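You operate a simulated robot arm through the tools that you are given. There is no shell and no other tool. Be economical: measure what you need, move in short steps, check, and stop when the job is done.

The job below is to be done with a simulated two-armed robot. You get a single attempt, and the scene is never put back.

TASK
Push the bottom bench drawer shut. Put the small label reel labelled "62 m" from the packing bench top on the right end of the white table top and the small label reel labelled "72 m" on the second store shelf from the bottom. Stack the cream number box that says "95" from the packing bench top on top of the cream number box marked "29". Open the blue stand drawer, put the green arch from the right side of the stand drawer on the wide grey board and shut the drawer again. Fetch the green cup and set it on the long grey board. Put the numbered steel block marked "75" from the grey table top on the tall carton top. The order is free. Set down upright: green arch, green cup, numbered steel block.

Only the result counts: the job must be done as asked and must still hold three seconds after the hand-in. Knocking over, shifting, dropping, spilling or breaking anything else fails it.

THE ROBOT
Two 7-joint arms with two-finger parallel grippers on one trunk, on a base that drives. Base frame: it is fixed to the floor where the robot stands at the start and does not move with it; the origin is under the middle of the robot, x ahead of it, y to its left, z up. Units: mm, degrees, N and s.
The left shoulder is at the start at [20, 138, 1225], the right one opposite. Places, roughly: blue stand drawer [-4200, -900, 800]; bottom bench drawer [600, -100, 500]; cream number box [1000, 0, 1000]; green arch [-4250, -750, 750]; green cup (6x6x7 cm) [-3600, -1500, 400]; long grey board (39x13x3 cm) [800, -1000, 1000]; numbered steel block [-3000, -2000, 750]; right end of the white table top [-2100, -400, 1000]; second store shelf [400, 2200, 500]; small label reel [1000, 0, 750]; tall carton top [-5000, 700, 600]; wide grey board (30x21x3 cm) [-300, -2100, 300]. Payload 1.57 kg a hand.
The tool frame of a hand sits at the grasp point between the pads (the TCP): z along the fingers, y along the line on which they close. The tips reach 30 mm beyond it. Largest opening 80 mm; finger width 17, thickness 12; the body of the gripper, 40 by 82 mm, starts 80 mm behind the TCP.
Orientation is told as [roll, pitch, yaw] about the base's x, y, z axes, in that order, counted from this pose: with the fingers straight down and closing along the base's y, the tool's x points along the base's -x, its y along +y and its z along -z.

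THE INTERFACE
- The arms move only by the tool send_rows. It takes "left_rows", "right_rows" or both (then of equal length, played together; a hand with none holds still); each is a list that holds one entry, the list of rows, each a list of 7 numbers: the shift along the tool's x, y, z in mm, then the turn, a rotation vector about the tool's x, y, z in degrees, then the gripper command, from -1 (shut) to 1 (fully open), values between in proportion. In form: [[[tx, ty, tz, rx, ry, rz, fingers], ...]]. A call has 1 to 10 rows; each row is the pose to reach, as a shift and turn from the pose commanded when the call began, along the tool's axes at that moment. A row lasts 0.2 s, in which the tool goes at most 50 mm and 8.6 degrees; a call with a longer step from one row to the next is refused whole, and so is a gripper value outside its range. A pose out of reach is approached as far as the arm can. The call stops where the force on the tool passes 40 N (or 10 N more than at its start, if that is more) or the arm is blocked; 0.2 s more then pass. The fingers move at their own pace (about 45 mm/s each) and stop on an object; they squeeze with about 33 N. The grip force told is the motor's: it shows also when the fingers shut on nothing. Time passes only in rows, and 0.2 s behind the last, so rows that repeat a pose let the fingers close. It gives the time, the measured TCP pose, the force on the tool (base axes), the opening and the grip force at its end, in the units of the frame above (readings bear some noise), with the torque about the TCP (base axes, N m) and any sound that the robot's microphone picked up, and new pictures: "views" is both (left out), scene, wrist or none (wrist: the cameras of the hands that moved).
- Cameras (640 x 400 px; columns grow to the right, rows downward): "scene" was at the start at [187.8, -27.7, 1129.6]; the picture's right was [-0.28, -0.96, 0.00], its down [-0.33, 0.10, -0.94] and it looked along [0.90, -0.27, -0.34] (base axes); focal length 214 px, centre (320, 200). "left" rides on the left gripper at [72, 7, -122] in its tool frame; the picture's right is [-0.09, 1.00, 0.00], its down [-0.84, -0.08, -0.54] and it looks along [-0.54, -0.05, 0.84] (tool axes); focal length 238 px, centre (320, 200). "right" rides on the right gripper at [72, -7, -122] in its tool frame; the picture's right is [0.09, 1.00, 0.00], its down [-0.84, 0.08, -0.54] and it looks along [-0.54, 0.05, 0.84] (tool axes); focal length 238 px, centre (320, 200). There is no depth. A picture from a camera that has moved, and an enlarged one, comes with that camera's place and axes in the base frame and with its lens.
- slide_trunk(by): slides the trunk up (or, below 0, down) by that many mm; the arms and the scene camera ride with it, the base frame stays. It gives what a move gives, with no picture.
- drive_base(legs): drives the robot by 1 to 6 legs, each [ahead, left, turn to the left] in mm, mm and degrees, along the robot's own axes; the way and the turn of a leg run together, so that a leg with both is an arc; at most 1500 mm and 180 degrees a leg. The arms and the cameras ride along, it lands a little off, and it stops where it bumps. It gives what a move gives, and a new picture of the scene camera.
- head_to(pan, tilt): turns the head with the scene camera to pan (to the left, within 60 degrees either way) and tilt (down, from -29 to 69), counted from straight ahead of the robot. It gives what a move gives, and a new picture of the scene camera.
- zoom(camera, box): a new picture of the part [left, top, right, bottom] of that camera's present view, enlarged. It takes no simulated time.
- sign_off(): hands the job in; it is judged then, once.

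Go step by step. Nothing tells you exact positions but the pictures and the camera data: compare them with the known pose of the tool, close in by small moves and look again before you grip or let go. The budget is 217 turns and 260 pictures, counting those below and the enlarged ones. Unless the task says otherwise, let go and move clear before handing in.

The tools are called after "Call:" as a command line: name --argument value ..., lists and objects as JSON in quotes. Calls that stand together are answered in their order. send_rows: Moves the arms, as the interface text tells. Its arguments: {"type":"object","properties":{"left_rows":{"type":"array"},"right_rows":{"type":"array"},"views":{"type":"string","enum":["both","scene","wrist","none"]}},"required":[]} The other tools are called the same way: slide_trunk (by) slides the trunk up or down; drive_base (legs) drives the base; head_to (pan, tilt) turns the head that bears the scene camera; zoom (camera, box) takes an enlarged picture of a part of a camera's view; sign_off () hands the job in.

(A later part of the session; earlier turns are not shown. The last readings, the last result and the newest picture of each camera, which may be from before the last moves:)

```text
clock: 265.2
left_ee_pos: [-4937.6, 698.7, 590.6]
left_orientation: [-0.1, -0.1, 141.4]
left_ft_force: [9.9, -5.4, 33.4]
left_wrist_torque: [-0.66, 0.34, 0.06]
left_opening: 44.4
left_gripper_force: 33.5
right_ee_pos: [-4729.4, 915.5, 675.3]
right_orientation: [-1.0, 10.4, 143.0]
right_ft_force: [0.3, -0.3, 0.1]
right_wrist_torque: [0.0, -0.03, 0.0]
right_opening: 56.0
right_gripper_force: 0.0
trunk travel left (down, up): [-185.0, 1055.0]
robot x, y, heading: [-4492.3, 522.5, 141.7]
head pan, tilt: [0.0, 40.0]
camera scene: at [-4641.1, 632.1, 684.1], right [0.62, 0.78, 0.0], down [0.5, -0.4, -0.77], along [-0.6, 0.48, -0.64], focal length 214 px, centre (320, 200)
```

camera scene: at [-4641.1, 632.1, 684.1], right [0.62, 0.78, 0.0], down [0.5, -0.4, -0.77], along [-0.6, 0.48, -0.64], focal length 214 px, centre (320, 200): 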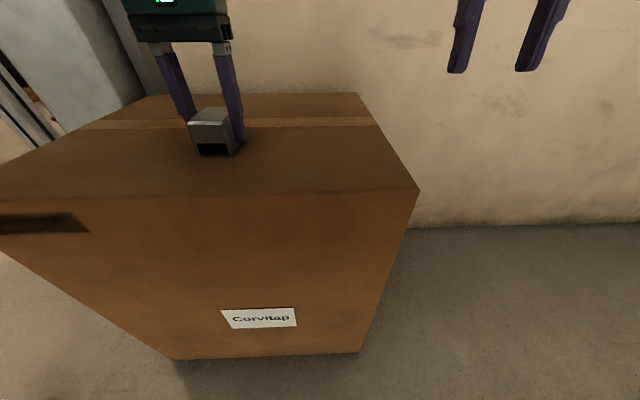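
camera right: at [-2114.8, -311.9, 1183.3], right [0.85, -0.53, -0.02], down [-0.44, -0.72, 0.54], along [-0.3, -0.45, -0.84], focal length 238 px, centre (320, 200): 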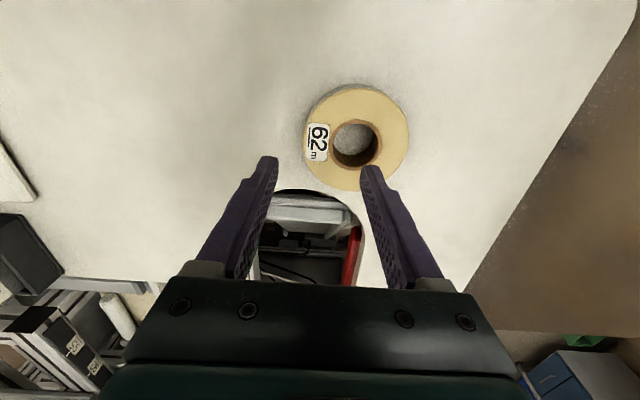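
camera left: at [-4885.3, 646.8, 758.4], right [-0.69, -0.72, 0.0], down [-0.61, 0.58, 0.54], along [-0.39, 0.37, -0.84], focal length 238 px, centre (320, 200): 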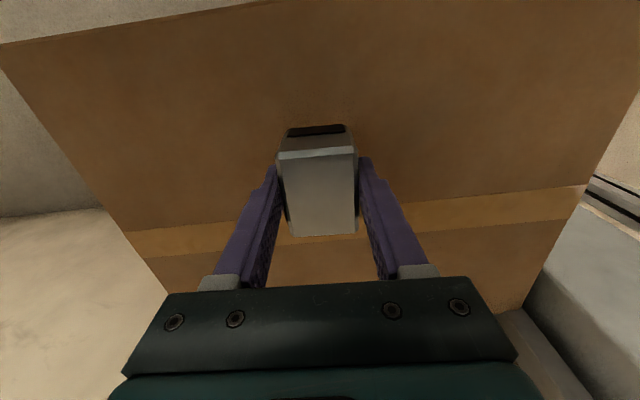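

Contact. I relieve the pressure, release and rise.

Call:
send_rows --left_rows '[[[0, 0, -4, 0, 0, 0, -1], [0, 0, -4, 0, 0, 0, 0], [0, 0, -4, 0, 0, 0, 0.6], [0, 0, -4, 0, 0, 0, 0.8], [0, 0, -4, 0, 0, 0, 0.8], [0, 0, -30, 0, 0, 0, 0.8], [0, 0, -70, 0, 0, 0, 0.8]]]' --views "scene"

```text
clock: 266.8
left_ee_pos: [-4937.6, 697.7, 654.8]
left_orientation: [-0.1, 0.1, 141.7]
left_ft_force: [0.0, -1.4, 0.0]
left_wrist_torque: [-0.01, 0.0, 0.04]
left_opening: 71.7
left_gripper_force: 0.0
right_ee_pos: [-4729.4, 915.4, 674.3]
right_orientation: [-1.1, 10.5, 143.1]
right_ft_force: [0.0, 0.6, 0.5]
right_wrist_torque: [-0.01, -0.02, -0.02]
right_opening: 56.1
right_gripper_force: 0.0
trunk travel left (down, up): [-185.0, 1055.0]
robot x, y, heading: [-4492.7, 519.6, 141.7]
head pan, tilt: [0.0, 40.0]
camera scene: at [-4641.1, 632.8, 683.3], right [0.62, 0.78, 0.0], down [0.5, -0.4, -0.77], along [-0.6, 0.48, -0.64], focal length 214 px, centre (320, 200)
```

scene: 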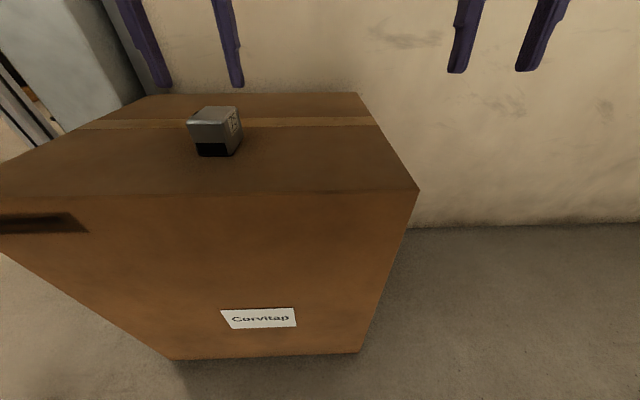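

Block 75 stands on the carton. Now to the stand with the drawer: back off, raise, turn round and view it.

Call:
slide_trunk --by 390

Call:
drive_base --legs '[[-250, 0, 0], [0, 0, 180], [208, -913, 0]]'

Call:
head_to --pan 0 --tilt 35

```text
clock: 270.6
left_ee_pos: [-4936.8, 698.2, 1044.7]
left_orientation: [-0.1, 0.2, 141.7]
left_ft_force: [0.3, -0.6, -0.8]
left_wrist_torque: [0.02, 0.01, 0.01]
left_opening: 72.0
left_gripper_force: 0.0
right_ee_pos: [-4728.9, 917.6, 1065.2]
right_orientation: [-1.1, 10.3, 143.2]
right_ft_force: [0.6, -0.6, -0.1]
right_wrist_torque: [-0.01, 0.02, -0.04]
right_opening: 55.8
right_gripper_force: 0.0
trunk travel left (down, up): [-575.0, 665.0]
robot x, y, heading: [-4495.6, 516.9, 141.7]
head pan, tilt: [0.0, 40.0]
```

```text
clock: 284.4
left_ee_pos: [-4223.7, -663.4, 1044.9]
left_orientation: [-0.1, 0.2, -36.2]
left_ft_force: [-0.2, -0.4, -0.2]
left_wrist_torque: [-0.02, 0.01, -0.01]
left_opening: 72.0
left_gripper_force: 0.1
right_ee_pos: [-4424.2, -888.9, 1064.8]
right_orientation: [-1.0, 10.4, -34.8]
right_ft_force: [-0.1, -0.6, -1.0]
right_wrist_torque: [-0.01, 0.0, 0.01]
right_opening: 55.9
right_gripper_force: 0.0
trunk travel left (down, up): [-575.0, 665.0]
robot x, y, heading: [-4677.0, -499.1, -36.3]
head pan, tilt: [0.0, 40.0]
camera scene: at [-4525.6, -611.6, 1073.3], right [-0.59, -0.81, 0.0], down [-0.52, 0.38, -0.77], along [0.62, -0.45, -0.64], focal length 214 px, centre (320, 200)
```

scene: 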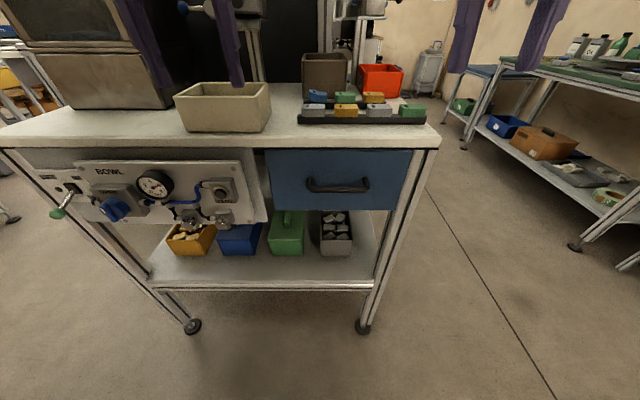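

```text
clock: 285.0
left_ee_pos: [-4223.2, -661.9, 1044.5]
left_orientation: [-0.1, 0.2, -36.2]
left_ft_force: [0.7, 0.2, 0.6]
left_wrist_torque: [0.0, -0.05, 0.0]
left_opening: 72.1
left_gripper_force: 0.1
right_ee_pos: [-4424.1, -887.7, 1065.9]
right_orientation: [-1.1, 10.4, -34.7]
right_ft_force: [-0.1, -1.3, 0.3]
right_wrist_torque: [0.03, 0.02, 0.02]
right_opening: 56.1
right_gripper_force: 0.0
trunk travel left (down, up): [-575.0, 665.0]
robot x, y, heading: [-4674.3, -503.3, -36.1]
head pan, tilt: [0.0, 35.0]
camera scene: at [-4523.1, -613.3, 1080.8], right [-0.59, -0.81, 0.0], down [-0.46, 0.34, -0.82], along [0.66, -0.48, -0.57], focal length 214 px, centre (320, 200)
```

scene: 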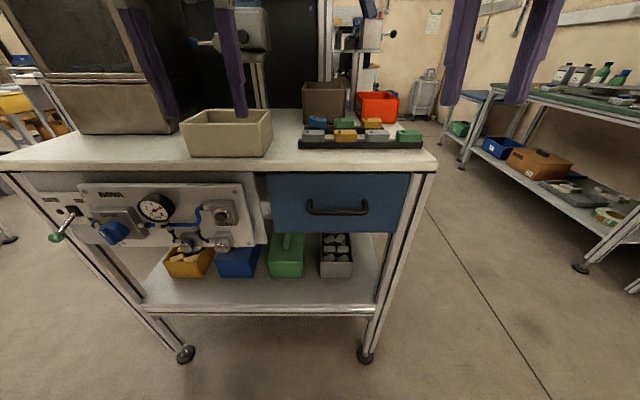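

The stand's drawer faces me squarely, with a black bar handle near (-4274, -838, 825). I zoom in on it.

Call:
zoom --camera "scene" --box '[250, 140, 440, 250]'

```text
3.37 times, centred on (345, 195) of scene
camera zoom: at [-4523.1, -613.3, 1080.8], right [-0.59, -0.81, 0.0], down [-0.46, 0.34, -0.82], along [0.66, -0.48, -0.57], focal length 722 px, centre (236, 217)
```

zoom: 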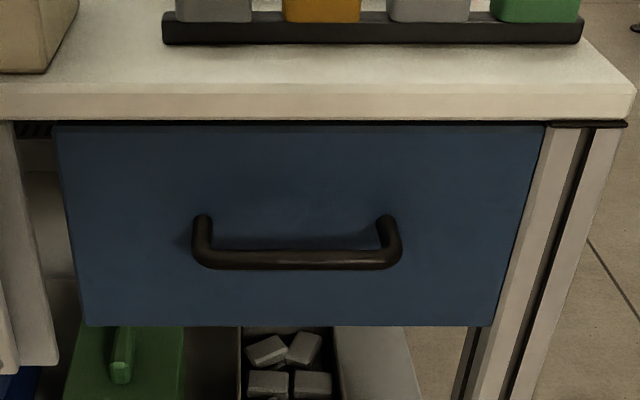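

The handle bar stands about 42 mm off the drawer front, enough to grip it from above. I turn the left gripper 90°, shift the base right so it sits above the handle, and look.

Call:
send_rows --left_rows '[[[0, 0, 0, 0, 0, 8.5, 0.5], [0, 0, 0, 0, 0, 17, 0.5], [0, 0, 0, 0, 0, 25.5, 0.5], [0, 0, 0, 0, 0, 34, 0.5], [0, 0, 0, 0, 0, 42.5, 0.5], [0, 0, 0, 0, 0, 51, 0.5], [0, 0, 0, 0, 0, 59.5, 0.5], [0, 0, 0, 0, 0, 68, 0.5], [0, 0, 0, 0, 0, 76.5, 0.5], [0, 0, 0, 0, 0, 85, 0.5]]]' --views "none"

Call:
drive_base --legs '[[0, -173, 0]]'

Call:
send_rows --left_rows '[[[0, 0, 20, 0, 0, 5, 0.5], [0, 0, 50, 0, 0, 5, 0.5]]]' --views "both"

```text
clock: 287.2
left_ee_pos: [-4224.3, -663.0, 1045.5]
left_orientation: [-0.2, -0.1, -121.2]
left_ft_force: [0.1, 0.4, 0.7]
left_wrist_torque: [0.0, 0.03, 0.01]
left_opening: 60.1
left_gripper_force: 0.1
right_ee_pos: [-4422.7, -889.2, 1063.6]
right_orientation: [-1.0, 10.3, -34.8]
right_ft_force: [0.0, -0.1, -0.8]
right_wrist_torque: [-0.01, -0.03, 0.0]
right_opening: 56.2
right_gripper_force: 0.0
trunk travel left (down, up): [-575.0, 665.0]
robot x, y, heading: [-4676.6, -498.9, -36.1]
head pan, tilt: [0.0, 35.0]
```

```text
clock: 288.7
left_ee_pos: [-4323.8, -798.5, 1045.3]
left_orientation: [-0.2, -0.1, -121.0]
left_ft_force: [0.0, 0.0, 0.0]
left_wrist_torque: [0.02, 0.02, 0.05]
left_opening: 59.8
left_gripper_force: 0.1
right_ee_pos: [-4522.2, -1024.7, 1063.6]
right_orientation: [-1.0, 10.4, -34.4]
right_ft_force: [-1.0, -0.3, -0.8]
right_wrist_torque: [-0.03, -0.05, -0.02]
right_opening: 56.0
right_gripper_force: 0.0
trunk travel left (down, up): [-575.0, 665.0]
robot x, y, heading: [-4774.3, -635.6, -36.2]
head pan, tilt: [0.0, 35.0]
camera scene: at [-4622.9, -749.9, 1080.8], right [-0.59, -0.81, 0.0], down [-0.46, 0.34, -0.82], along [0.66, -0.48, -0.57], focal length 214 px, centre (320, 200)
```

scene: 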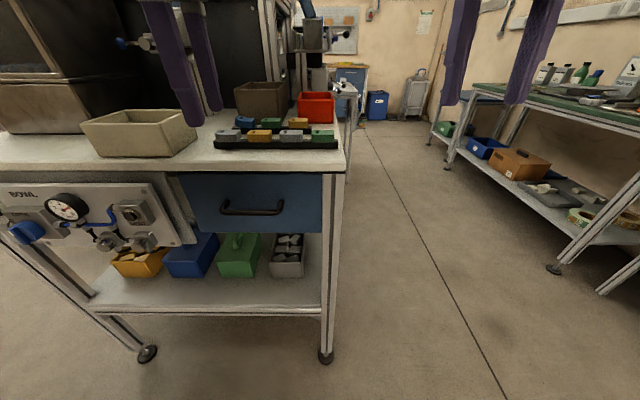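

```text
clock: 289.3
left_ee_pos: [-4323.8, -798.0, 994.0]
left_orientation: [-0.2, 0.0, -126.0]
left_ft_force: [-0.2, -0.3, -0.9]
left_wrist_torque: [0.02, 0.03, -0.01]
left_opening: 59.9
left_gripper_force: 0.0
right_ee_pos: [-4522.3, -1024.6, 1064.7]
right_orientation: [-1.0, 10.4, -34.5]
right_ft_force: [0.3, -0.4, 0.2]
right_wrist_torque: [-0.02, 0.01, -0.01]
right_opening: 55.8
right_gripper_force: 0.0
trunk travel left (down, up): [-575.0, 665.0]
robot x, y, heading: [-4774.9, -637.1, -36.1]
head pan, tilt: [0.0, 35.0]
camera scene: at [-4622.9, -749.8, 1080.8], right [-0.59, -0.81, 0.0], down [-0.46, 0.34, -0.82], along [0.66, -0.48, -0.57], focal length 214 px, centre (320, 200)
camera left: at [-4274.5, -743.9, 1116.8], right [0.75, -0.66, 0.0], down [-0.55, -0.63, 0.54], along [-0.36, -0.41, -0.84], focal length 238 px, centre (320, 200)
```

scene: 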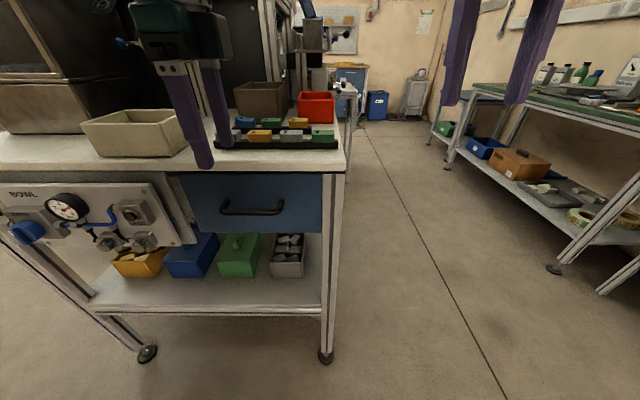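
left: 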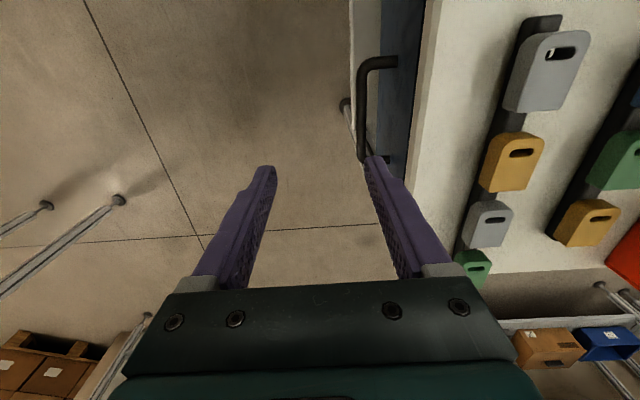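

The bar centre is at about (-4277, -837, 816), with the table top overhanging behind it, so I tilt the hand 20° to slide the inner finger in along the slope. First the pre-approach pose.

Call:
send_rows --left_rows '[[[0, 4, 15, -7, 0, 0, -0.1], [0, 8, 30, -14, 0, 0, -0.1], [0, 13, 45, -20, 0, 0, -0.1]]]' --views "both"

```text
clock: 290.1
left_ee_pos: [-4313.2, -805.4, 950.3]
left_orientation: [19.9, -0.2, -125.8]
left_ft_force: [-0.1, -0.3, 1.3]
left_wrist_torque: [0.01, -0.03, 0.02]
left_opening: 36.1
left_gripper_force: 0.1
right_ee_pos: [-4522.6, -1025.5, 1064.4]
right_orientation: [-1.1, 10.4, -34.5]
right_ft_force: [0.5, -0.6, -0.4]
right_wrist_torque: [-0.01, 0.03, -0.01]
right_opening: 56.1
right_gripper_force: 0.1
trunk travel left (down, up): [-575.0, 665.0]
robot x, y, heading: [-4775.3, -643.0, -36.3]
head pan, tilt: [0.0, 35.0]
camera scene: at [-4623.0, -749.7, 1080.8], right [-0.59, -0.81, 0.0], down [-0.46, 0.34, -0.82], along [0.66, -0.48, -0.57], focal length 214 px, centre (320, 200)
camera left: at [-4299.6, -727.7, 1066.8], right [0.7, -0.62, 0.34], down [-0.7, -0.53, 0.48], along [-0.12, -0.58, -0.81], focal length 238 px, centre (320, 200)
```

scene: 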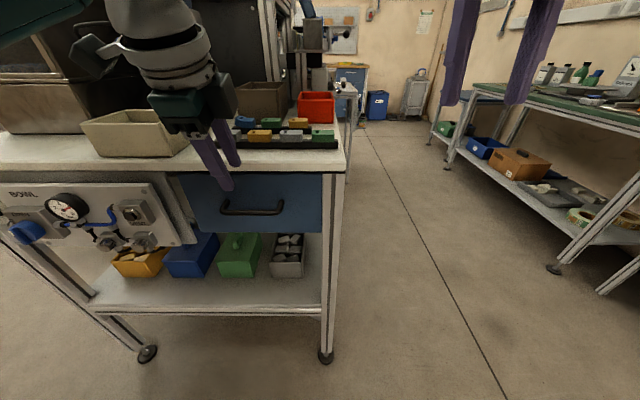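
left: 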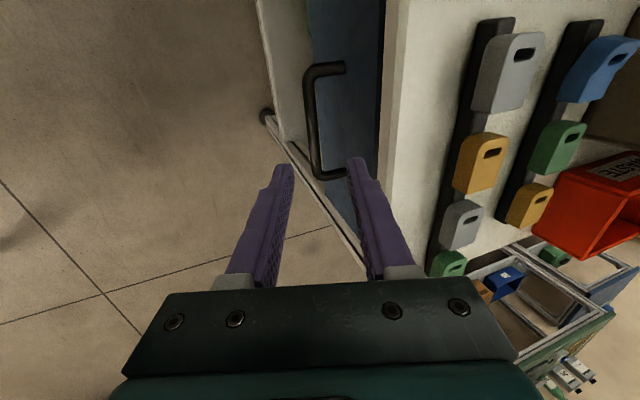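

I advance 100 mm along the slope and look again.

Call:
send_rows --left_rows '[[[-2, -2, 35, 0, 0, 0, -0.1], [-3, -4, 70, 0, 0, 0, -0.1], [-3, -4, 100, 0, 0, 0, -0.1]]]' --views "both"

```text
clock: 290.9
left_ee_pos: [-4291.3, -826.0, 856.6]
left_orientation: [19.8, 0.0, -126.0]
left_ft_force: [0.4, 0.2, -0.8]
left_wrist_torque: [0.03, 0.0, -0.02]
left_opening: 35.9
left_gripper_force: 0.1
right_ee_pos: [-4522.4, -1025.8, 1064.3]
right_orientation: [-1.0, 10.2, -34.5]
right_ft_force: [0.7, -0.5, -0.8]
right_wrist_torque: [0.03, 0.04, 0.03]
right_opening: 56.0
right_gripper_force: 0.0
trunk travel left (down, up): [-575.0, 665.0]
robot x, y, heading: [-4772.1, -638.7, -35.8]
head pan, tilt: [0.0, 35.0]
camera scene: at [-4622.9, -749.9, 1080.8], right [-0.59, -0.81, 0.0], down [-0.46, 0.34, -0.82], along [0.66, -0.48, -0.57], focal length 214 px, centre (320, 200)
camera left: at [-4276.8, -747.0, 973.0], right [0.7, -0.62, 0.34], down [-0.7, -0.53, 0.48], along [-0.12, -0.58, -0.81], focal length 238 px, centre (320, 200)
```

scene: 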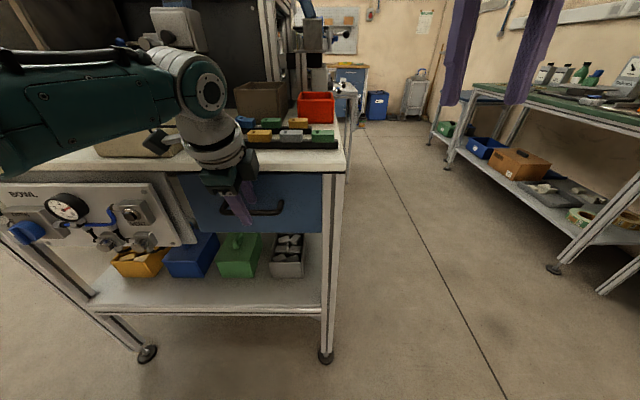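
left: 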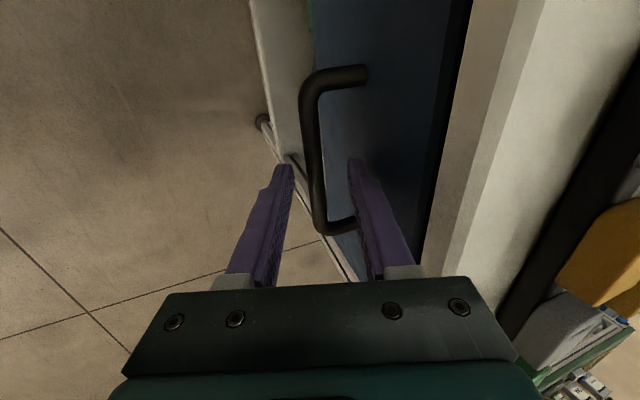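

The bar is right between the fingers. I advance another 36 mm and close.

Call:
send_rows --left_rows '[[[0, -2, 18, 0, 0, 0, -0.1], [0, -2, 34, 0, 0, 0, -0.1]]]' --views "wrist"

```text
clock: 291.5
left_ee_pos: [-4284.2, -829.9, 823.0]
left_orientation: [19.7, 0.0, -126.0]
left_ft_force: [-13.2, 9.3, 15.2]
left_wrist_torque: [-0.17, -0.16, -0.05]
left_opening: 27.1
left_gripper_force: 0.1
right_ee_pos: [-4523.4, -1023.6, 1064.4]
right_orientation: [-1.0, 10.5, -34.5]
right_ft_force: [0.9, -0.1, 0.3]
right_wrist_torque: [0.05, -0.01, -0.02]
right_opening: 56.1
right_gripper_force: 0.0
trunk travel left (down, up): [-575.0, 665.0]
robot x, y, heading: [-4772.9, -635.1, -35.8]
head pan, tilt: [0.0, 35.0]
camera left: at [-4270.7, -752.8, 940.1], right [0.7, -0.63, 0.34], down [-0.7, -0.53, 0.49], along [-0.13, -0.58, -0.81], focal length 238 px, centre (320, 200)
```

left: 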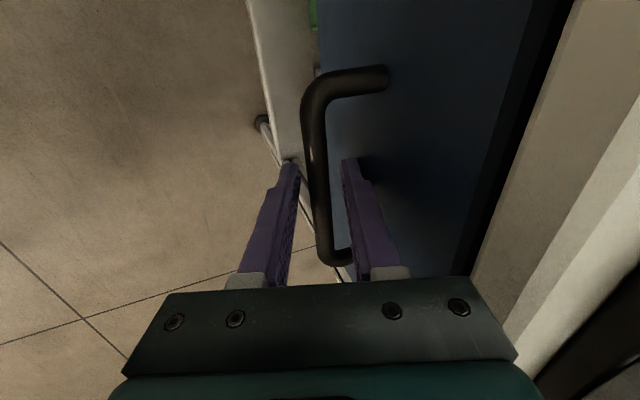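

The inner finger tip just touches the drawer face; the bar is between the pads. I close.

Call:
send_rows --left_rows '[[[0, 0, -2, 0, 0, 0, -1], [0, 0, -2, 0, 0, 0, -1], [0, 0, -2, 0, 0, 0, -1], [0, 0, -2, 0, 0, 0, -1]]]' --views "none"

Call:
drive_base --legs '[[-100, 0, 0]]'

```text
clock: 292.5
left_ee_pos: [-4284.4, -830.8, 823.3]
left_orientation: [19.6, 0.1, -126.0]
left_ft_force: [0.4, -2.1, -12.5]
left_wrist_torque: [0.18, -0.19, -0.46]
left_opening: 12.0
left_gripper_force: 29.1
right_ee_pos: [-4523.5, -1023.2, 1063.6]
right_orientation: [-1.0, 10.5, -34.5]
right_ft_force: [-0.6, 0.0, 0.2]
right_wrist_torque: [0.02, 0.0, -0.04]
right_opening: 56.1
right_gripper_force: 0.1
trunk travel left (down, up): [-575.0, 665.0]
robot x, y, heading: [-4770.6, -638.7, -36.1]
head pan, tilt: [0.0, 35.0]
```

```text
clock: 293.6
left_ee_pos: [-4363.8, -770.8, 821.9]
left_orientation: [19.6, 0.0, -126.0]
left_ft_force: [-0.7, 2.7, -15.8]
left_wrist_torque: [0.11, -0.18, -0.47]
left_opening: 11.9
left_gripper_force: 28.9
right_ee_pos: [-4601.8, -965.9, 1064.1]
right_orientation: [-1.0, 10.5, -34.7]
right_ft_force: [-0.7, -0.2, -1.6]
right_wrist_torque: [-0.01, -0.03, -0.01]
right_opening: 55.9
right_gripper_force: 0.0
trunk travel left (down, up): [-575.0, 665.0]
robot x, y, heading: [-4849.7, -582.1, -36.1]
head pan, tilt: [0.0, 35.0]
camera scene: at [-4703.5, -691.2, 1080.4], right [-0.59, -0.81, 0.0], down [-0.46, 0.34, -0.82], along [0.66, -0.48, -0.58], focal length 214 px, centre (320, 200)
```

scene: 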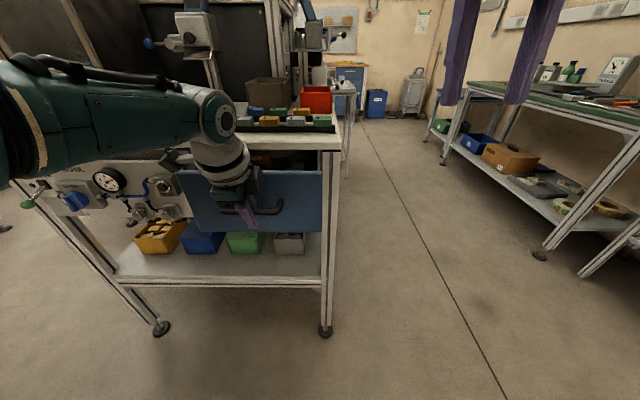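

The drawer follows. I pull further.

Call:
drive_base --legs '[[-120, 0, 0]]'

Call:
head_to --pan 15 --tilt 45

```text
clock: 294.9
left_ee_pos: [-4459.2, -702.7, 822.6]
left_orientation: [19.5, 0.1, -125.8]
left_ft_force: [0.0, 1.8, -8.7]
left_wrist_torque: [0.25, -0.25, -0.42]
left_opening: 11.6
left_gripper_force: 29.6
right_ee_pos: [-4698.2, -895.9, 1064.3]
right_orientation: [-1.0, 10.5, -34.7]
right_ft_force: [0.5, 0.3, 0.0]
right_wrist_torque: [0.0, 0.0, 0.0]
right_opening: 55.9
right_gripper_force: 0.0
trunk travel left (down, up): [-575.0, 665.0]
robot x, y, heading: [-4944.8, -509.2, -36.0]
head pan, tilt: [0.0, 35.0]
camera scene: at [-4798.5, -621.7, 1080.6], right [-0.59, -0.81, 0.0], down [-0.46, 0.34, -0.82], along [0.66, -0.48, -0.57], focal length 214 px, centre (320, 200)
```

scene: 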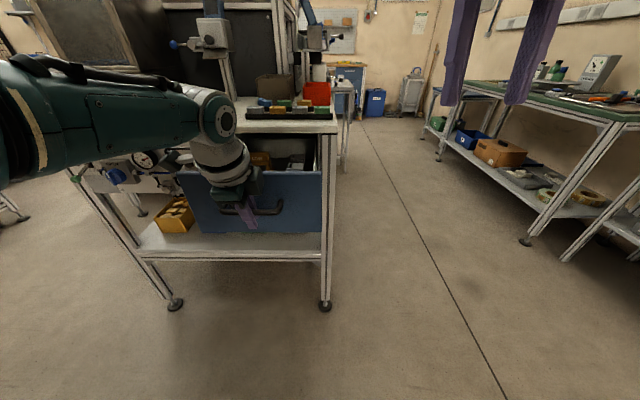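

```text
clock: 295.6
left_ee_pos: [-4459.8, -703.2, 823.4]
left_orientation: [19.6, 0.1, -125.9]
left_ft_force: [-1.1, -0.1, -4.0]
left_wrist_torque: [0.27, -0.2, -0.47]
left_opening: 11.8
left_gripper_force: 29.2
right_ee_pos: [-4697.3, -897.3, 1063.9]
right_orientation: [-1.0, 10.5, -34.6]
right_ft_force: [-0.3, -0.7, -0.1]
right_wrist_torque: [0.02, -0.03, 0.01]
right_opening: 55.8
right_gripper_force: 0.0
trunk travel left (down, up): [-575.0, 665.0]
robot x, y, heading: [-4951.1, -511.4, -36.1]
head pan, tilt: [15.0, 45.0]
camera scene: at [-4793.5, -599.5, 1065.9], right [-0.36, -0.93, 0.0], down [-0.66, 0.25, -0.71], along [0.66, -0.25, -0.71], focal length 214 px, centre (320, 200)
```

scene: 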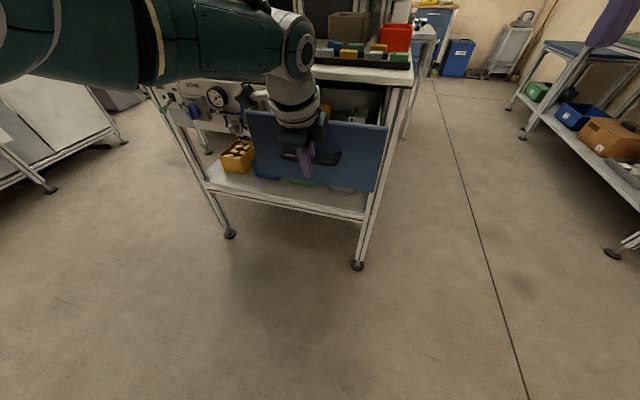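

The drawer is out about 22 cm. I pull a little more, then release and retreat up the slope.

Call:
drive_base --legs '[[-50, 0, 0]]'

Call:
send_rows --left_rows '[[[0, 0, 0, 0, 0, 0, -0.1], [0, 0, 0, 0, 0, 0, -0.1], [0, 0, 0, 0, 0, 0, -0.1], [0, 0, -30, 0, 0, 0, -0.1], [0, 0, -75, 0, 0, 0, -0.1], [0, 0, -120, 0, 0, 0, -0.1], [0, 0, -160, 0, 0, 0, -0.1]]]' --views "both"

```text
clock: 296.6
left_ee_pos: [-4499.5, -672.1, 821.7]
left_orientation: [19.4, 0.1, -125.9]
left_ft_force: [0.3, 1.7, -5.4]
left_wrist_torque: [0.17, -0.18, -0.45]
left_opening: 11.9
left_gripper_force: 29.3
right_ee_pos: [-4739.1, -867.6, 1064.2]
right_orientation: [-0.9, 10.6, -34.6]
right_ft_force: [0.1, -0.2, 0.2]
right_wrist_torque: [0.03, 0.01, 0.04]
right_opening: 55.9
right_gripper_force: 0.0
trunk travel left (down, up): [-575.0, 665.0]
robot x, y, heading: [-4989.3, -479.4, -35.8]
head pan, tilt: [15.0, 45.0]
camera scene: at [-4834.4, -569.4, 1065.8], right [-0.36, -0.93, 0.0], down [-0.66, 0.25, -0.71], along [0.66, -0.25, -0.71], focal length 214 px, centre (320, 200)
```

scene: 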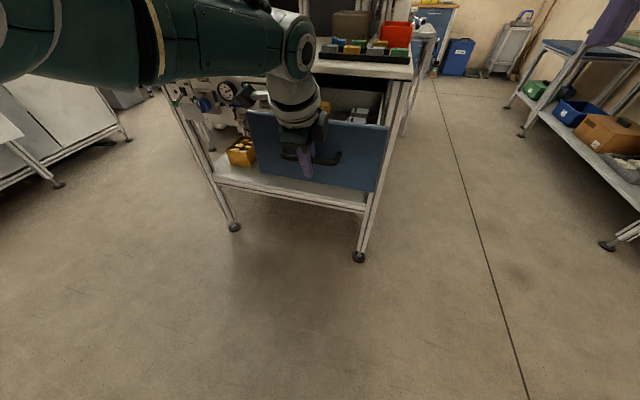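

```text
clock: 298.2
left_ee_pos: [-4544.3, -643.2, 974.6]
left_orientation: [19.6, 0.1, -125.8]
left_ft_force: [-0.4, 0.0, 0.0]
left_wrist_torque: [0.02, -0.05, -0.01]
left_opening: 36.0
left_gripper_force: 0.1
right_ee_pos: [-4737.5, -866.8, 1064.0]
right_orientation: [-1.0, 10.4, -34.5]
right_ft_force: [0.2, -0.3, -0.7]
right_wrist_torque: [-0.03, 0.0, -0.02]
right_opening: 56.0
right_gripper_force: 0.0
trunk travel left (down, up): [-575.0, 665.0]
robot x, y, heading: [-4986.4, -480.7, -35.8]
head pan, tilt: [15.0, 45.0]
camera scene: at [-4833.8, -570.0, 1066.0], right [-0.36, -0.93, 0.0], down [-0.66, 0.25, -0.71], along [0.66, -0.25, -0.71], focal length 214 px, centre (320, 200)
camera left: at [-4530.0, -565.7, 1091.7], right [0.71, -0.62, 0.33], down [-0.7, -0.53, 0.48], along [-0.13, -0.57, -0.81], focal length 238 px, centre (320, 200)
```

scene: 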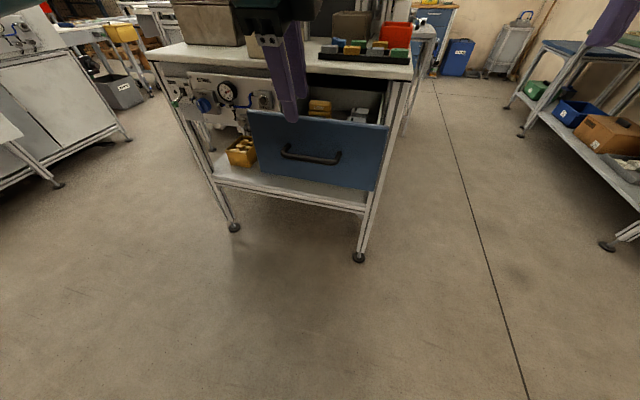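
left: 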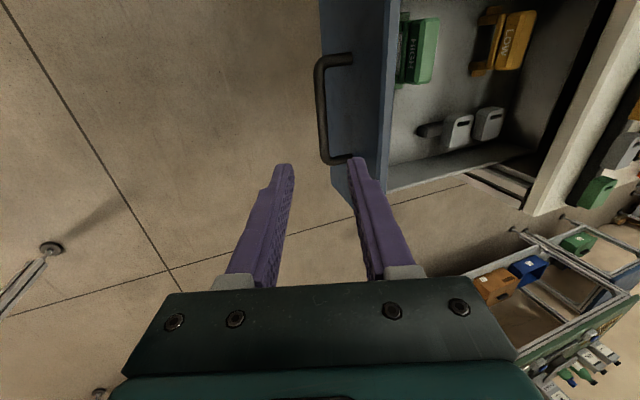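

The open drawer holds a green piece, a yellow piece and grey ones. I raise the trunk and move closer to look down into it.

Call:
slide_trunk --by 200

Call:
drive_base --legs '[[100, 0, 0]]'

Call:
head_to --pan 20 --tilt 55

```text
clock: 300.3
left_ee_pos: [-4544.6, -644.1, 1174.5]
left_orientation: [19.6, 0.0, -125.8]
left_ft_force: [0.1, 0.0, -0.4]
left_wrist_torque: [0.01, 0.02, 0.02]
left_opening: 36.1
left_gripper_force: 0.2
right_ee_pos: [-4737.5, -867.4, 1264.7]
right_orientation: [-1.0, 10.4, -34.5]
right_ft_force: [0.8, -0.4, -0.7]
right_wrist_torque: [0.03, -0.01, -0.02]
right_opening: 56.4
right_gripper_force: 0.0
trunk travel left (down, up): [-775.0, 465.0]
robot x, y, heading: [-4989.4, -482.9, -35.9]
head pan, tilt: [15.0, 45.0]
```

```text
clock: 301.5
left_ee_pos: [-4464.4, -703.0, 1173.8]
left_orientation: [19.5, 0.0, -126.0]
left_ft_force: [-0.5, -0.1, 0.5]
left_wrist_torque: [0.02, 0.01, 0.01]
left_opening: 36.0
left_gripper_force: 0.1
right_ee_pos: [-4658.3, -927.0, 1264.8]
right_orientation: [-0.9, 10.4, -34.5]
right_ft_force: [0.5, -0.3, 1.0]
right_wrist_torque: [0.02, -0.01, -0.01]
right_opening: 55.9
right_gripper_force: 0.1
trunk travel left (down, up): [-775.0, 465.0]
robot x, y, heading: [-4907.1, -537.1, -36.1]
head pan, tilt: [15.0, 45.0]
camera scene: at [-4754.0, -628.5, 1266.0], right [-0.36, -0.93, 0.0], down [-0.66, 0.25, -0.71], along [0.66, -0.25, -0.71], focal length 214 px, centre (320, 200)
```

scene: 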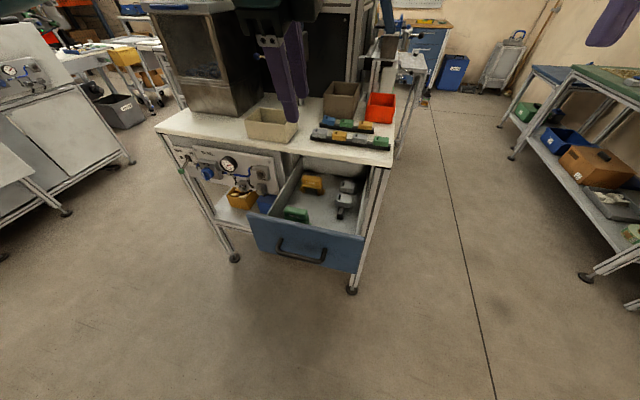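

```text
clock: 302.2
left_ee_pos: [-4464.0, -703.5, 1173.7]
left_orientation: [19.7, 0.2, -126.0]
left_ft_force: [0.1, -0.1, 0.0]
left_wrist_torque: [0.01, -0.03, -0.02]
left_opening: 36.3
left_gripper_force: 0.1
right_ee_pos: [-4658.3, -926.7, 1263.4]
right_orientation: [-1.0, 10.4, -34.6]
right_ft_force: [0.6, 0.4, -1.5]
right_wrist_torque: [0.02, 0.02, 0.05]
right_opening: 56.0
right_gripper_force: 0.1
trunk travel left (down, up): [-775.0, 465.0]
robot x, y, heading: [-4909.1, -541.3, -36.0]
head pan, tilt: [20.0, 55.0]
camera scene: at [-4760.6, -619.3, 1252.6], right [-0.28, -0.96, 0.0], down [-0.79, 0.23, -0.57], along [0.55, -0.16, -0.82], focal length 214 px, centre (320, 200)
```

scene: 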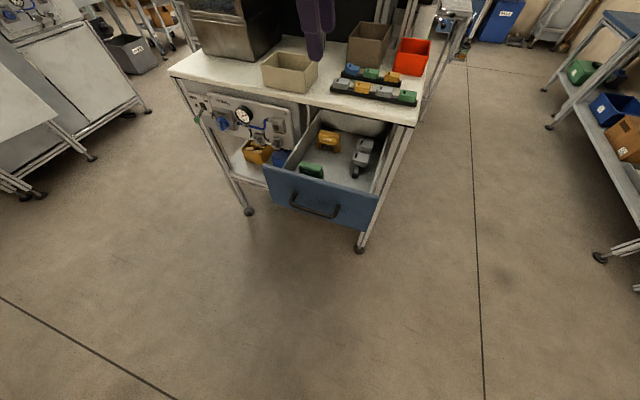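

Call:
zoom --camera "scene" --box '[260, 110, 430, 220]'

```text
3.64 times, centred on (345, 165) of scene
camera zoom: at [-4760.6, -619.3, 1252.6], right [-0.28, -0.96, 0.0], down [-0.79, 0.23, -0.57], along [0.55, -0.16, -0.82], focal length 780 px, centre (229, 327)
```

zoom: 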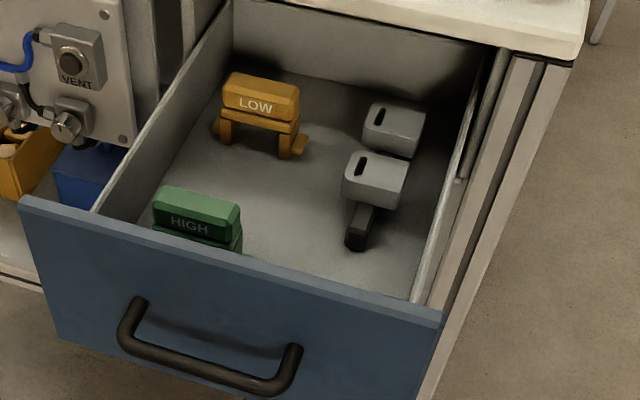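

The green arch ("HIGH") stands at the drawer's front, about (-4345, -713), roughly 67 mm wide. I untilt and turn the left hand back, then come over it.

Call:
send_rows --left_rows '[[[0, 0, 0, 7, 0, 0, 1], [0, 0, 0, 14, 0, 0, 1], [0, 0, 0, 19.7, 0, 0, 1]]]' --views "none"

Call:
send_rows --left_rows '[[[0, 0, 0, 0, 0, -8.5, 1], [0, 0, 0, 0, 0, -17, 1], [0, 0, 0, 0, 0, -25.5, 1], [0, 0, 0, 0, 0, -34, 1], [0, 0, 0, 0, 0, -42.5, 1], [0, 0, 0, 0, 0, -51, 1], [0, 0, 0, 0, 0, -59.5, 1], [0, 0, 0, 0, 0, -68, 1], [0, 0, 0, 0, 0, -76.5, 1], [0, 0, 0, 0, 0, -85, 1]]]' --views "none"

Call:
drive_base --legs '[[85, 62, 0]]'

Call:
slide_trunk --by -170

Call:
send_rows --left_rows '[[[0, 0, 0, 0, 0, -5, 1]]]' --views "wrist"

```text
clock: 303.0
left_ee_pos: [-4465.7, -703.7, 1173.7]
left_orientation: [-0.1, 0.1, -126.0]
left_ft_force: [0.1, 0.6, -0.5]
left_wrist_torque: [-0.02, 0.02, 0.02]
left_opening: 79.8
left_gripper_force: 0.0
right_ee_pos: [-4658.0, -926.5, 1264.5]
right_orientation: [-1.0, 10.4, -34.6]
right_ft_force: [0.0, 0.5, -1.0]
right_wrist_torque: [0.02, -0.02, 0.01]
right_opening: 56.2
right_gripper_force: 0.0
trunk travel left (down, up): [-775.0, 465.0]
robot x, y, heading: [-4907.1, -538.2, -35.9]
head pan, tilt: [20.0, 55.0]
```

```text
clock: 305.2
left_ee_pos: [-4465.6, -702.9, 1173.7]
left_orientation: [0.1, 0.2, -40.8]
left_ft_force: [0.5, 1.2, 0.4]
left_wrist_torque: [-0.01, -0.01, 0.02]
left_opening: 80.2
left_gripper_force: 0.0
right_ee_pos: [-4658.9, -926.1, 1264.1]
right_orientation: [-1.0, 10.4, -34.6]
right_ft_force: [0.1, 0.4, -0.1]
right_wrist_torque: [0.01, 0.0, -0.02]
right_opening: 56.1
right_gripper_force: 0.1
trunk travel left (down, up): [-775.0, 465.0]
robot x, y, heading: [-4909.8, -539.2, -36.1]
head pan, tilt: [20.0, 55.0]
```

```text
clock: 306.4
left_ee_pos: [-4357.3, -704.2, 1173.4]
left_orientation: [-0.1, 0.1, -41.0]
left_ft_force: [0.1, -0.1, 0.1]
left_wrist_torque: [0.01, 0.0, -0.02]
left_opening: 79.8
left_gripper_force: 0.1
right_ee_pos: [-4551.9, -928.0, 1264.5]
right_orientation: [-1.0, 10.4, -34.5]
right_ft_force: [0.6, 0.5, 0.7]
right_wrist_torque: [-0.01, 0.02, 0.03]
right_opening: 55.9
right_gripper_force: 0.0
trunk travel left (down, up): [-775.0, 465.0]
robot x, y, heading: [-4802.1, -541.1, -35.9]
head pan, tilt: [20.0, 55.0]
camera scene: at [-4653.2, -620.2, 1252.6], right [-0.28, -0.96, 0.0], down [-0.79, 0.23, -0.57], along [0.55, -0.16, -0.82], focal length 214 px, centre (320, 200)
```

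scene: 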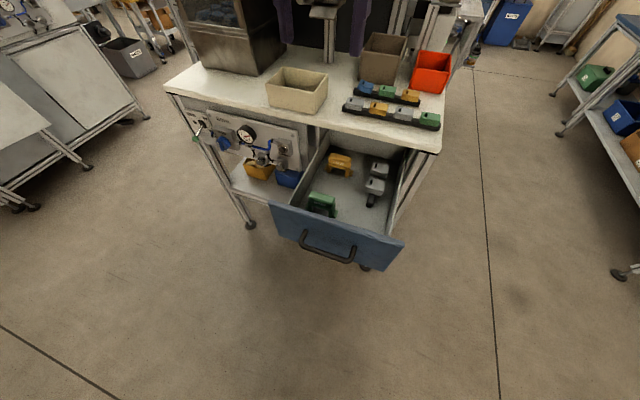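

```text
clock: 308.3
left_ee_pos: [-4356.8, -704.9, 1003.9]
left_orientation: [0.1, 0.2, -41.0]
left_ft_force: [0.5, -0.6, 1.1]
left_wrist_torque: [0.01, 0.0, -0.01]
left_opening: 79.7
left_gripper_force: 0.2
right_ee_pos: [-4551.6, -926.1, 1094.8]
right_orientation: [-1.0, 10.3, -34.6]
right_ft_force: [0.3, 0.1, -0.4]
right_wrist_torque: [-0.03, -0.02, 0.02]
right_opening: 56.0
right_gripper_force: 0.1
trunk travel left (down, up): [-605.0, 635.0]
robot x, y, heading: [-4805.9, -539.1, -35.9]
head pan, tilt: [20.0, 55.0]
```

```text
clock: 308.7
left_ee_pos: [-4356.9, -703.4, 1003.5]
left_orientation: [0.2, 0.0, -35.9]
left_ft_force: [-0.4, 0.6, 0.0]
left_wrist_torque: [0.0, 0.01, 0.01]
left_opening: 80.0
left_gripper_force: 0.1
right_ee_pos: [-4552.1, -928.2, 1094.6]
right_orientation: [-1.1, 10.4, -34.7]
right_ft_force: [0.5, 0.4, 0.6]
right_wrist_torque: [0.0, 0.02, -0.01]
right_opening: 56.1
right_gripper_force: 0.1
trunk travel left (down, up): [-605.0, 635.0]
robot x, y, heading: [-4802.9, -540.1, -36.2]
head pan, tilt: [20.0, 55.0]
camera left: at [-4411.2, -656.9, 1125.7], right [0.66, 0.75, 0.0], down [0.63, -0.56, 0.54], along [0.41, -0.35, -0.84], focal length 238 px, centre (320, 200)
```

left: 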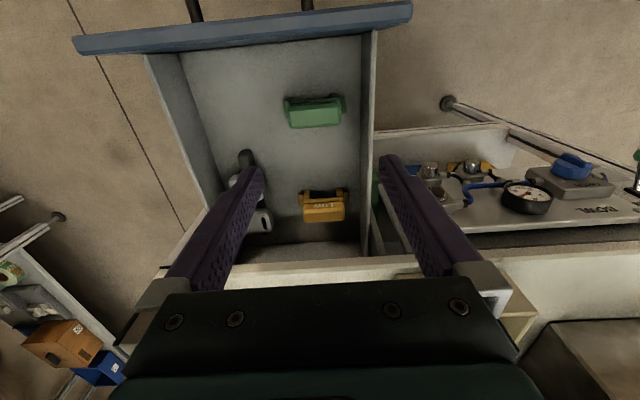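

Call:
zoom --camera "left" --box '[180, 20, 420, 170]'

```text
2.67 times, centred on (300, 95) of left
camera zoom: at [-4411.2, -656.9, 1125.7], right [0.66, 0.75, 0.0], down [0.63, -0.56, 0.54], along [0.41, -0.35, -0.84], focal length 636 px, centre (373, 480)
```

zoom: 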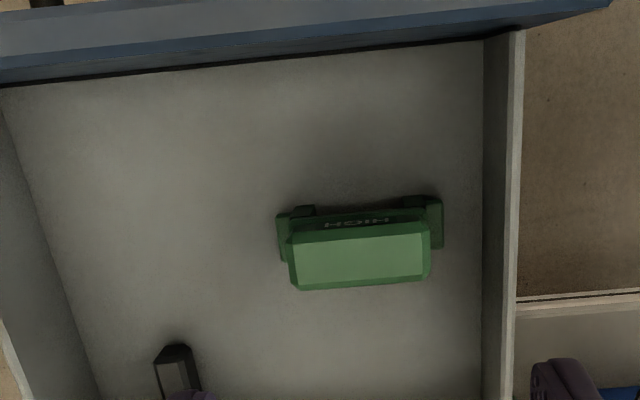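

The arch's bar is ~74 mm wide and ~38 mm deep, rotated about 4°, so I grip it across its depth. I turn the gripper 86° and come down partway.

Call:
send_rows --left_rows '[[[0, 0, 5, 0, 0, 8.6, 1], [0, 0, 10, 0, 0, 17.2, 1], [0, 0, 15, 0, 0, 25.8, 1], [0, 0, 20, 0, 0, 34.4, 1], [0, 0, 30, 0, 0, 43, 1], [0, 0, 40, 0, 0, 51.6, 1], [0, 0, 50, 0, 0, 60.2, 1], [0, 0, 60, 0, 0, 68.8, 1], [0, 0, 70, 0, 0, 77.4, 1], [0, 0, 80, 0, 0, 86, 1]]]' --views "both"

```text
clock: 310.9
left_ee_pos: [-4357.8, -704.1, 923.1]
left_orientation: [-0.1, 0.1, -122.2]
left_ft_force: [-0.5, 0.6, 0.1]
left_wrist_torque: [0.01, 0.02, 0.0]
left_opening: 79.8
left_gripper_force: 0.1
right_ee_pos: [-4551.4, -926.1, 1093.4]
right_orientation: [-0.9, 10.4, -34.7]
right_ft_force: [0.2, -0.3, -0.2]
right_wrist_torque: [-0.03, -0.04, -0.01]
right_opening: 55.7
right_gripper_force: 0.2
trunk travel left (down, up): [-605.0, 635.0]
robot x, y, heading: [-4800.5, -543.3, -36.0]
head pan, tilt: [20.0, 55.0]
camera scene: at [-4653.2, -620.2, 1082.6], right [-0.28, -0.96, 0.0], down [-0.79, 0.23, -0.57], along [0.55, -0.16, -0.82], focal length 214 px, centre (320, 200)
camera left: at [-4313.3, -647.0, 1044.6], right [0.79, -0.61, 0.0], down [-0.51, -0.67, 0.54], along [-0.33, -0.43, -0.84], focal length 238 px, centre (320, 200)
```

scene: 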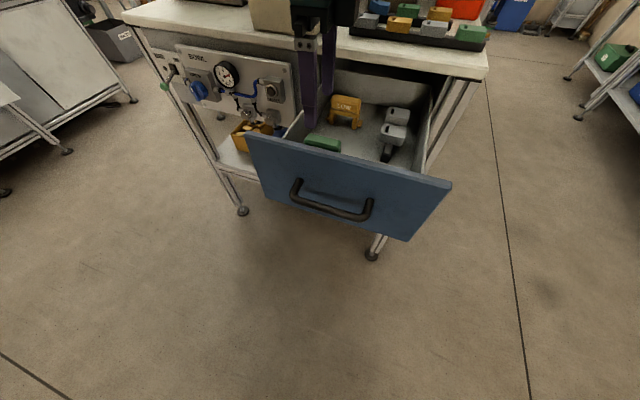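
left: 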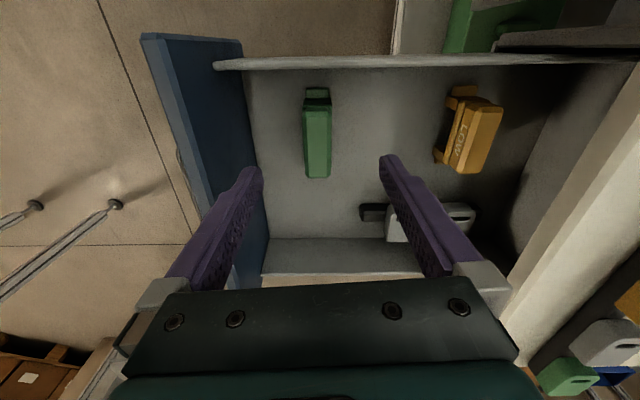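

The arch bar top is at z≈816, ~26 mm thick, well centred. The drawer front is close, so I narrow the opening to 56 mm and descend.

Call:
send_rows --left_rows '[[[-3, -1, 10, 0, 0, 0, 0.4], [-3, -1, 35, 0, 0, 0, 0.4], [-3, -1, 60, 0, 0, 0, 0.4], [-3, -1, 80, 0, 0, 0, 0.4]]]' --views "wrist"

```text
clock: 311.9
left_ee_pos: [-4367.8, -696.1, 846.3]
left_orientation: [-0.1, 0.1, -122.1]
left_ft_force: [-0.3, 0.1, 0.2]
left_wrist_torque: [0.01, 0.01, 0.0]
left_opening: 56.0
left_gripper_force: 0.0
left hand out of reach, approached as far as the arm can: row 3, 4
right_ee_pos: [-4551.2, -927.4, 1093.4]
right_orientation: [-1.0, 10.5, -34.6]
right_ft_force: [0.0, -0.3, -0.6]
right_wrist_torque: [0.01, -0.03, 0.01]
right_opening: 56.1
right_gripper_force: 0.1
trunk travel left (down, up): [-605.0, 635.0]
robot x, y, heading: [-4802.2, -541.6, -36.2]
head pan, tilt: [20.0, 55.0]
camera left: at [-4323.8, -639.8, 968.4], right [0.8, -0.61, 0.0], down [-0.51, -0.67, 0.54], along [-0.33, -0.43, -0.84], focal length 238 px, centre (320, 200)
```

left: 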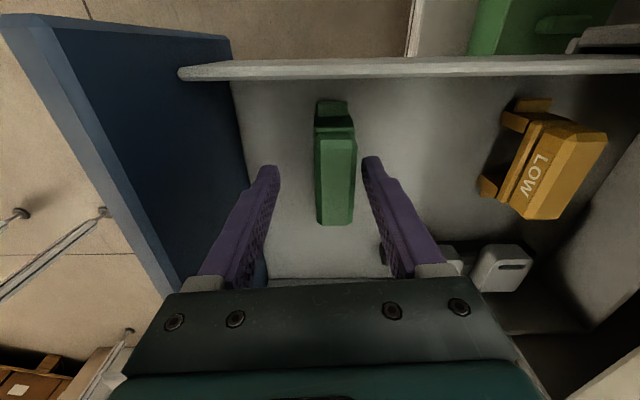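

At full stretch there; I raise the hand 40 mm and lower the trunk instead.

Call:
send_rows --left_rows '[[[0, 0, -20, 0, 0, 0, 0.4], [0, 0, -40, 0, 0, 0, 0.4]]]' --views "none"

Call:
slide_trunk --by -50

Call:
zoom --camera "left" --box '[0, 0, 640, 400]'

```text
clock: 312.5
left_ee_pos: [-4361.4, -704.4, 882.3]
left_orientation: [-0.3, 0.1, -121.9]
left_ft_force: [0.1, 0.5, 0.6]
left_wrist_torque: [0.0, -0.01, 0.01]
left_opening: 56.1
left_gripper_force: 0.1
left hand out of reach, approached as far as the arm can: row 1, 2
right_ee_pos: [-4551.1, -927.1, 1095.4]
right_orientation: [-1.0, 10.3, -34.5]
right_ft_force: [-0.6, -0.7, -0.2]
right_wrist_torque: [0.0, -0.03, 0.03]
right_opening: 56.1
right_gripper_force: 0.1
trunk travel left (down, up): [-605.0, 635.0]
robot x, y, heading: [-4805.1, -537.6, -36.1]
head pan, tilt: [20.0, 55.0]
```

```text
clock: 313.4
left_ee_pos: [-4360.8, -705.0, 831.6]
left_orientation: [-0.3, 0.2, -122.0]
left_ft_force: [0.1, -0.6, -0.3]
left_wrist_torque: [-0.01, 0.04, -0.02]
left_opening: 56.3
left_gripper_force: 0.1
right_ee_pos: [-4550.0, -928.0, 1045.7]
right_orientation: [-1.1, 10.5, -34.6]
right_ft_force: [-0.4, 1.0, 0.3]
right_wrist_torque: [-0.01, 0.01, 0.0]
right_opening: 56.1
right_gripper_force: 0.0
trunk travel left (down, up): [-555.0, 685.0]
robot x, y, heading: [-4802.0, -541.5, -36.3]
head pan, tilt: [20.0, 55.0]
```

```text
1.00 times, centred on (320, 200) of left (not enlarged: the box is as wide or as high as the picture)
camera zoom: at [-4316.4, -647.9, 955.0], right [0.8, -0.61, 0.0], down [-0.51, -0.67, 0.54], along [-0.33, -0.43, -0.84], focal length 238 px, centre (320, 200)
```

zoom: 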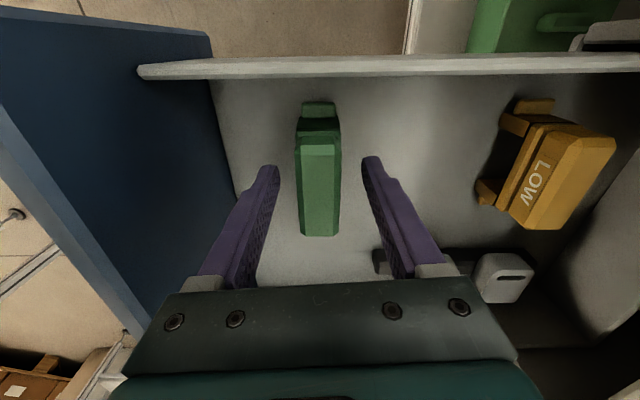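

Centred between the fingers. I lower the trunk 33 mm more and grip.

Call:
slide_trunk --by -33

Call:
send_rows --left_rows '[[[0, 0, 0, 0, 0, 0, -1], [0, 0, 0, 0, 0, 0, -1], [0, 0, 0, 0, 0, 0, -1], [0, 0, 0, 0, 0, 0, -1], [0, 0, 0, 0, 0, 0, -1]]]' --views "wrist"

```text
clock: 314.2
left_ee_pos: [-4361.5, -704.9, 799.0]
left_orientation: [-0.3, 0.1, -122.0]
left_ft_force: [0.3, -0.2, -0.2]
left_wrist_torque: [0.02, -0.02, 0.02]
left_opening: 55.8
left_gripper_force: 0.1
right_ee_pos: [-4551.1, -928.0, 1011.4]
right_orientation: [-0.9, 10.5, -34.6]
right_ft_force: [0.1, 0.5, -0.1]
right_wrist_torque: [-0.03, -0.01, 0.02]
right_opening: 55.8
right_gripper_force: 0.1
trunk travel left (down, up): [-522.0, 718.0]
robot x, y, heading: [-4799.9, -539.9, -36.0]
head pan, tilt: [20.0, 55.0]
```

```text
clock: 315.4
left_ee_pos: [-4360.8, -705.0, 799.5]
left_orientation: [-0.2, 0.1, -122.0]
left_ft_force: [0.6, 0.7, 1.3]
left_wrist_torque: [-0.02, 0.01, 0.0]
left_opening: 26.8
left_gripper_force: 33.5
right_ee_pos: [-4551.1, -926.3, 1012.4]
right_orientation: [-1.0, 10.4, -34.6]
right_ft_force: [-0.3, 0.2, 0.0]
right_wrist_torque: [0.04, -0.03, 0.0]
right_opening: 56.0
right_gripper_force: 0.0
trunk travel left (down, up): [-522.0, 718.0]
robot x, y, heading: [-4804.0, -543.2, -36.1]
head pan, tilt: [20.0, 55.0]
camera left: at [-4316.5, -647.8, 921.9], right [0.8, -0.61, 0.0], down [-0.51, -0.67, 0.54], along [-0.33, -0.43, -0.84], focal length 238 px, centre (320, 200)
```

left: 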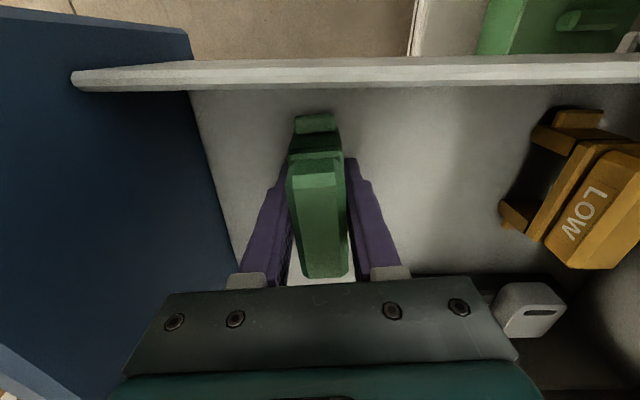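

The arch is gripped. I raise the trunk.

Call:
slide_trunk --by 250

Call:
zoom --camera "scene" --box '[200, 60, 520, 260]'

```text
clock: 318.0
left_ee_pos: [-4360.4, -703.6, 1049.2]
left_orientation: [-0.2, 0.1, -122.1]
left_ft_force: [0.1, -0.5, -0.5]
left_wrist_torque: [0.0, -0.04, 0.0]
left_opening: 26.9
left_gripper_force: 32.2
right_ee_pos: [-4552.6, -928.3, 1262.6]
right_orientation: [-1.0, 10.4, -34.5]
right_ft_force: [-0.2, 0.0, 0.0]
right_wrist_torque: [0.02, 0.03, -0.01]
right_opening: 56.1
right_gripper_force: 0.0
trunk travel left (down, up): [-772.0, 468.0]
robot x, y, heading: [-4802.2, -538.9, -35.9]
head pan, tilt: [20.0, 55.0]
```

```text
2.00 times, centred on (360, 160) of scene
camera zoom: at [-4653.2, -620.2, 1249.5], right [-0.28, -0.96, 0.0], down [-0.79, 0.23, -0.57], along [0.55, -0.16, -0.82], focal length 429 px, centre (240, 280)
```

zoom: 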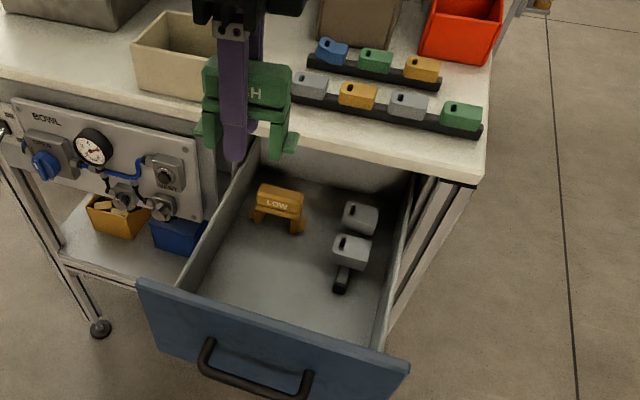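

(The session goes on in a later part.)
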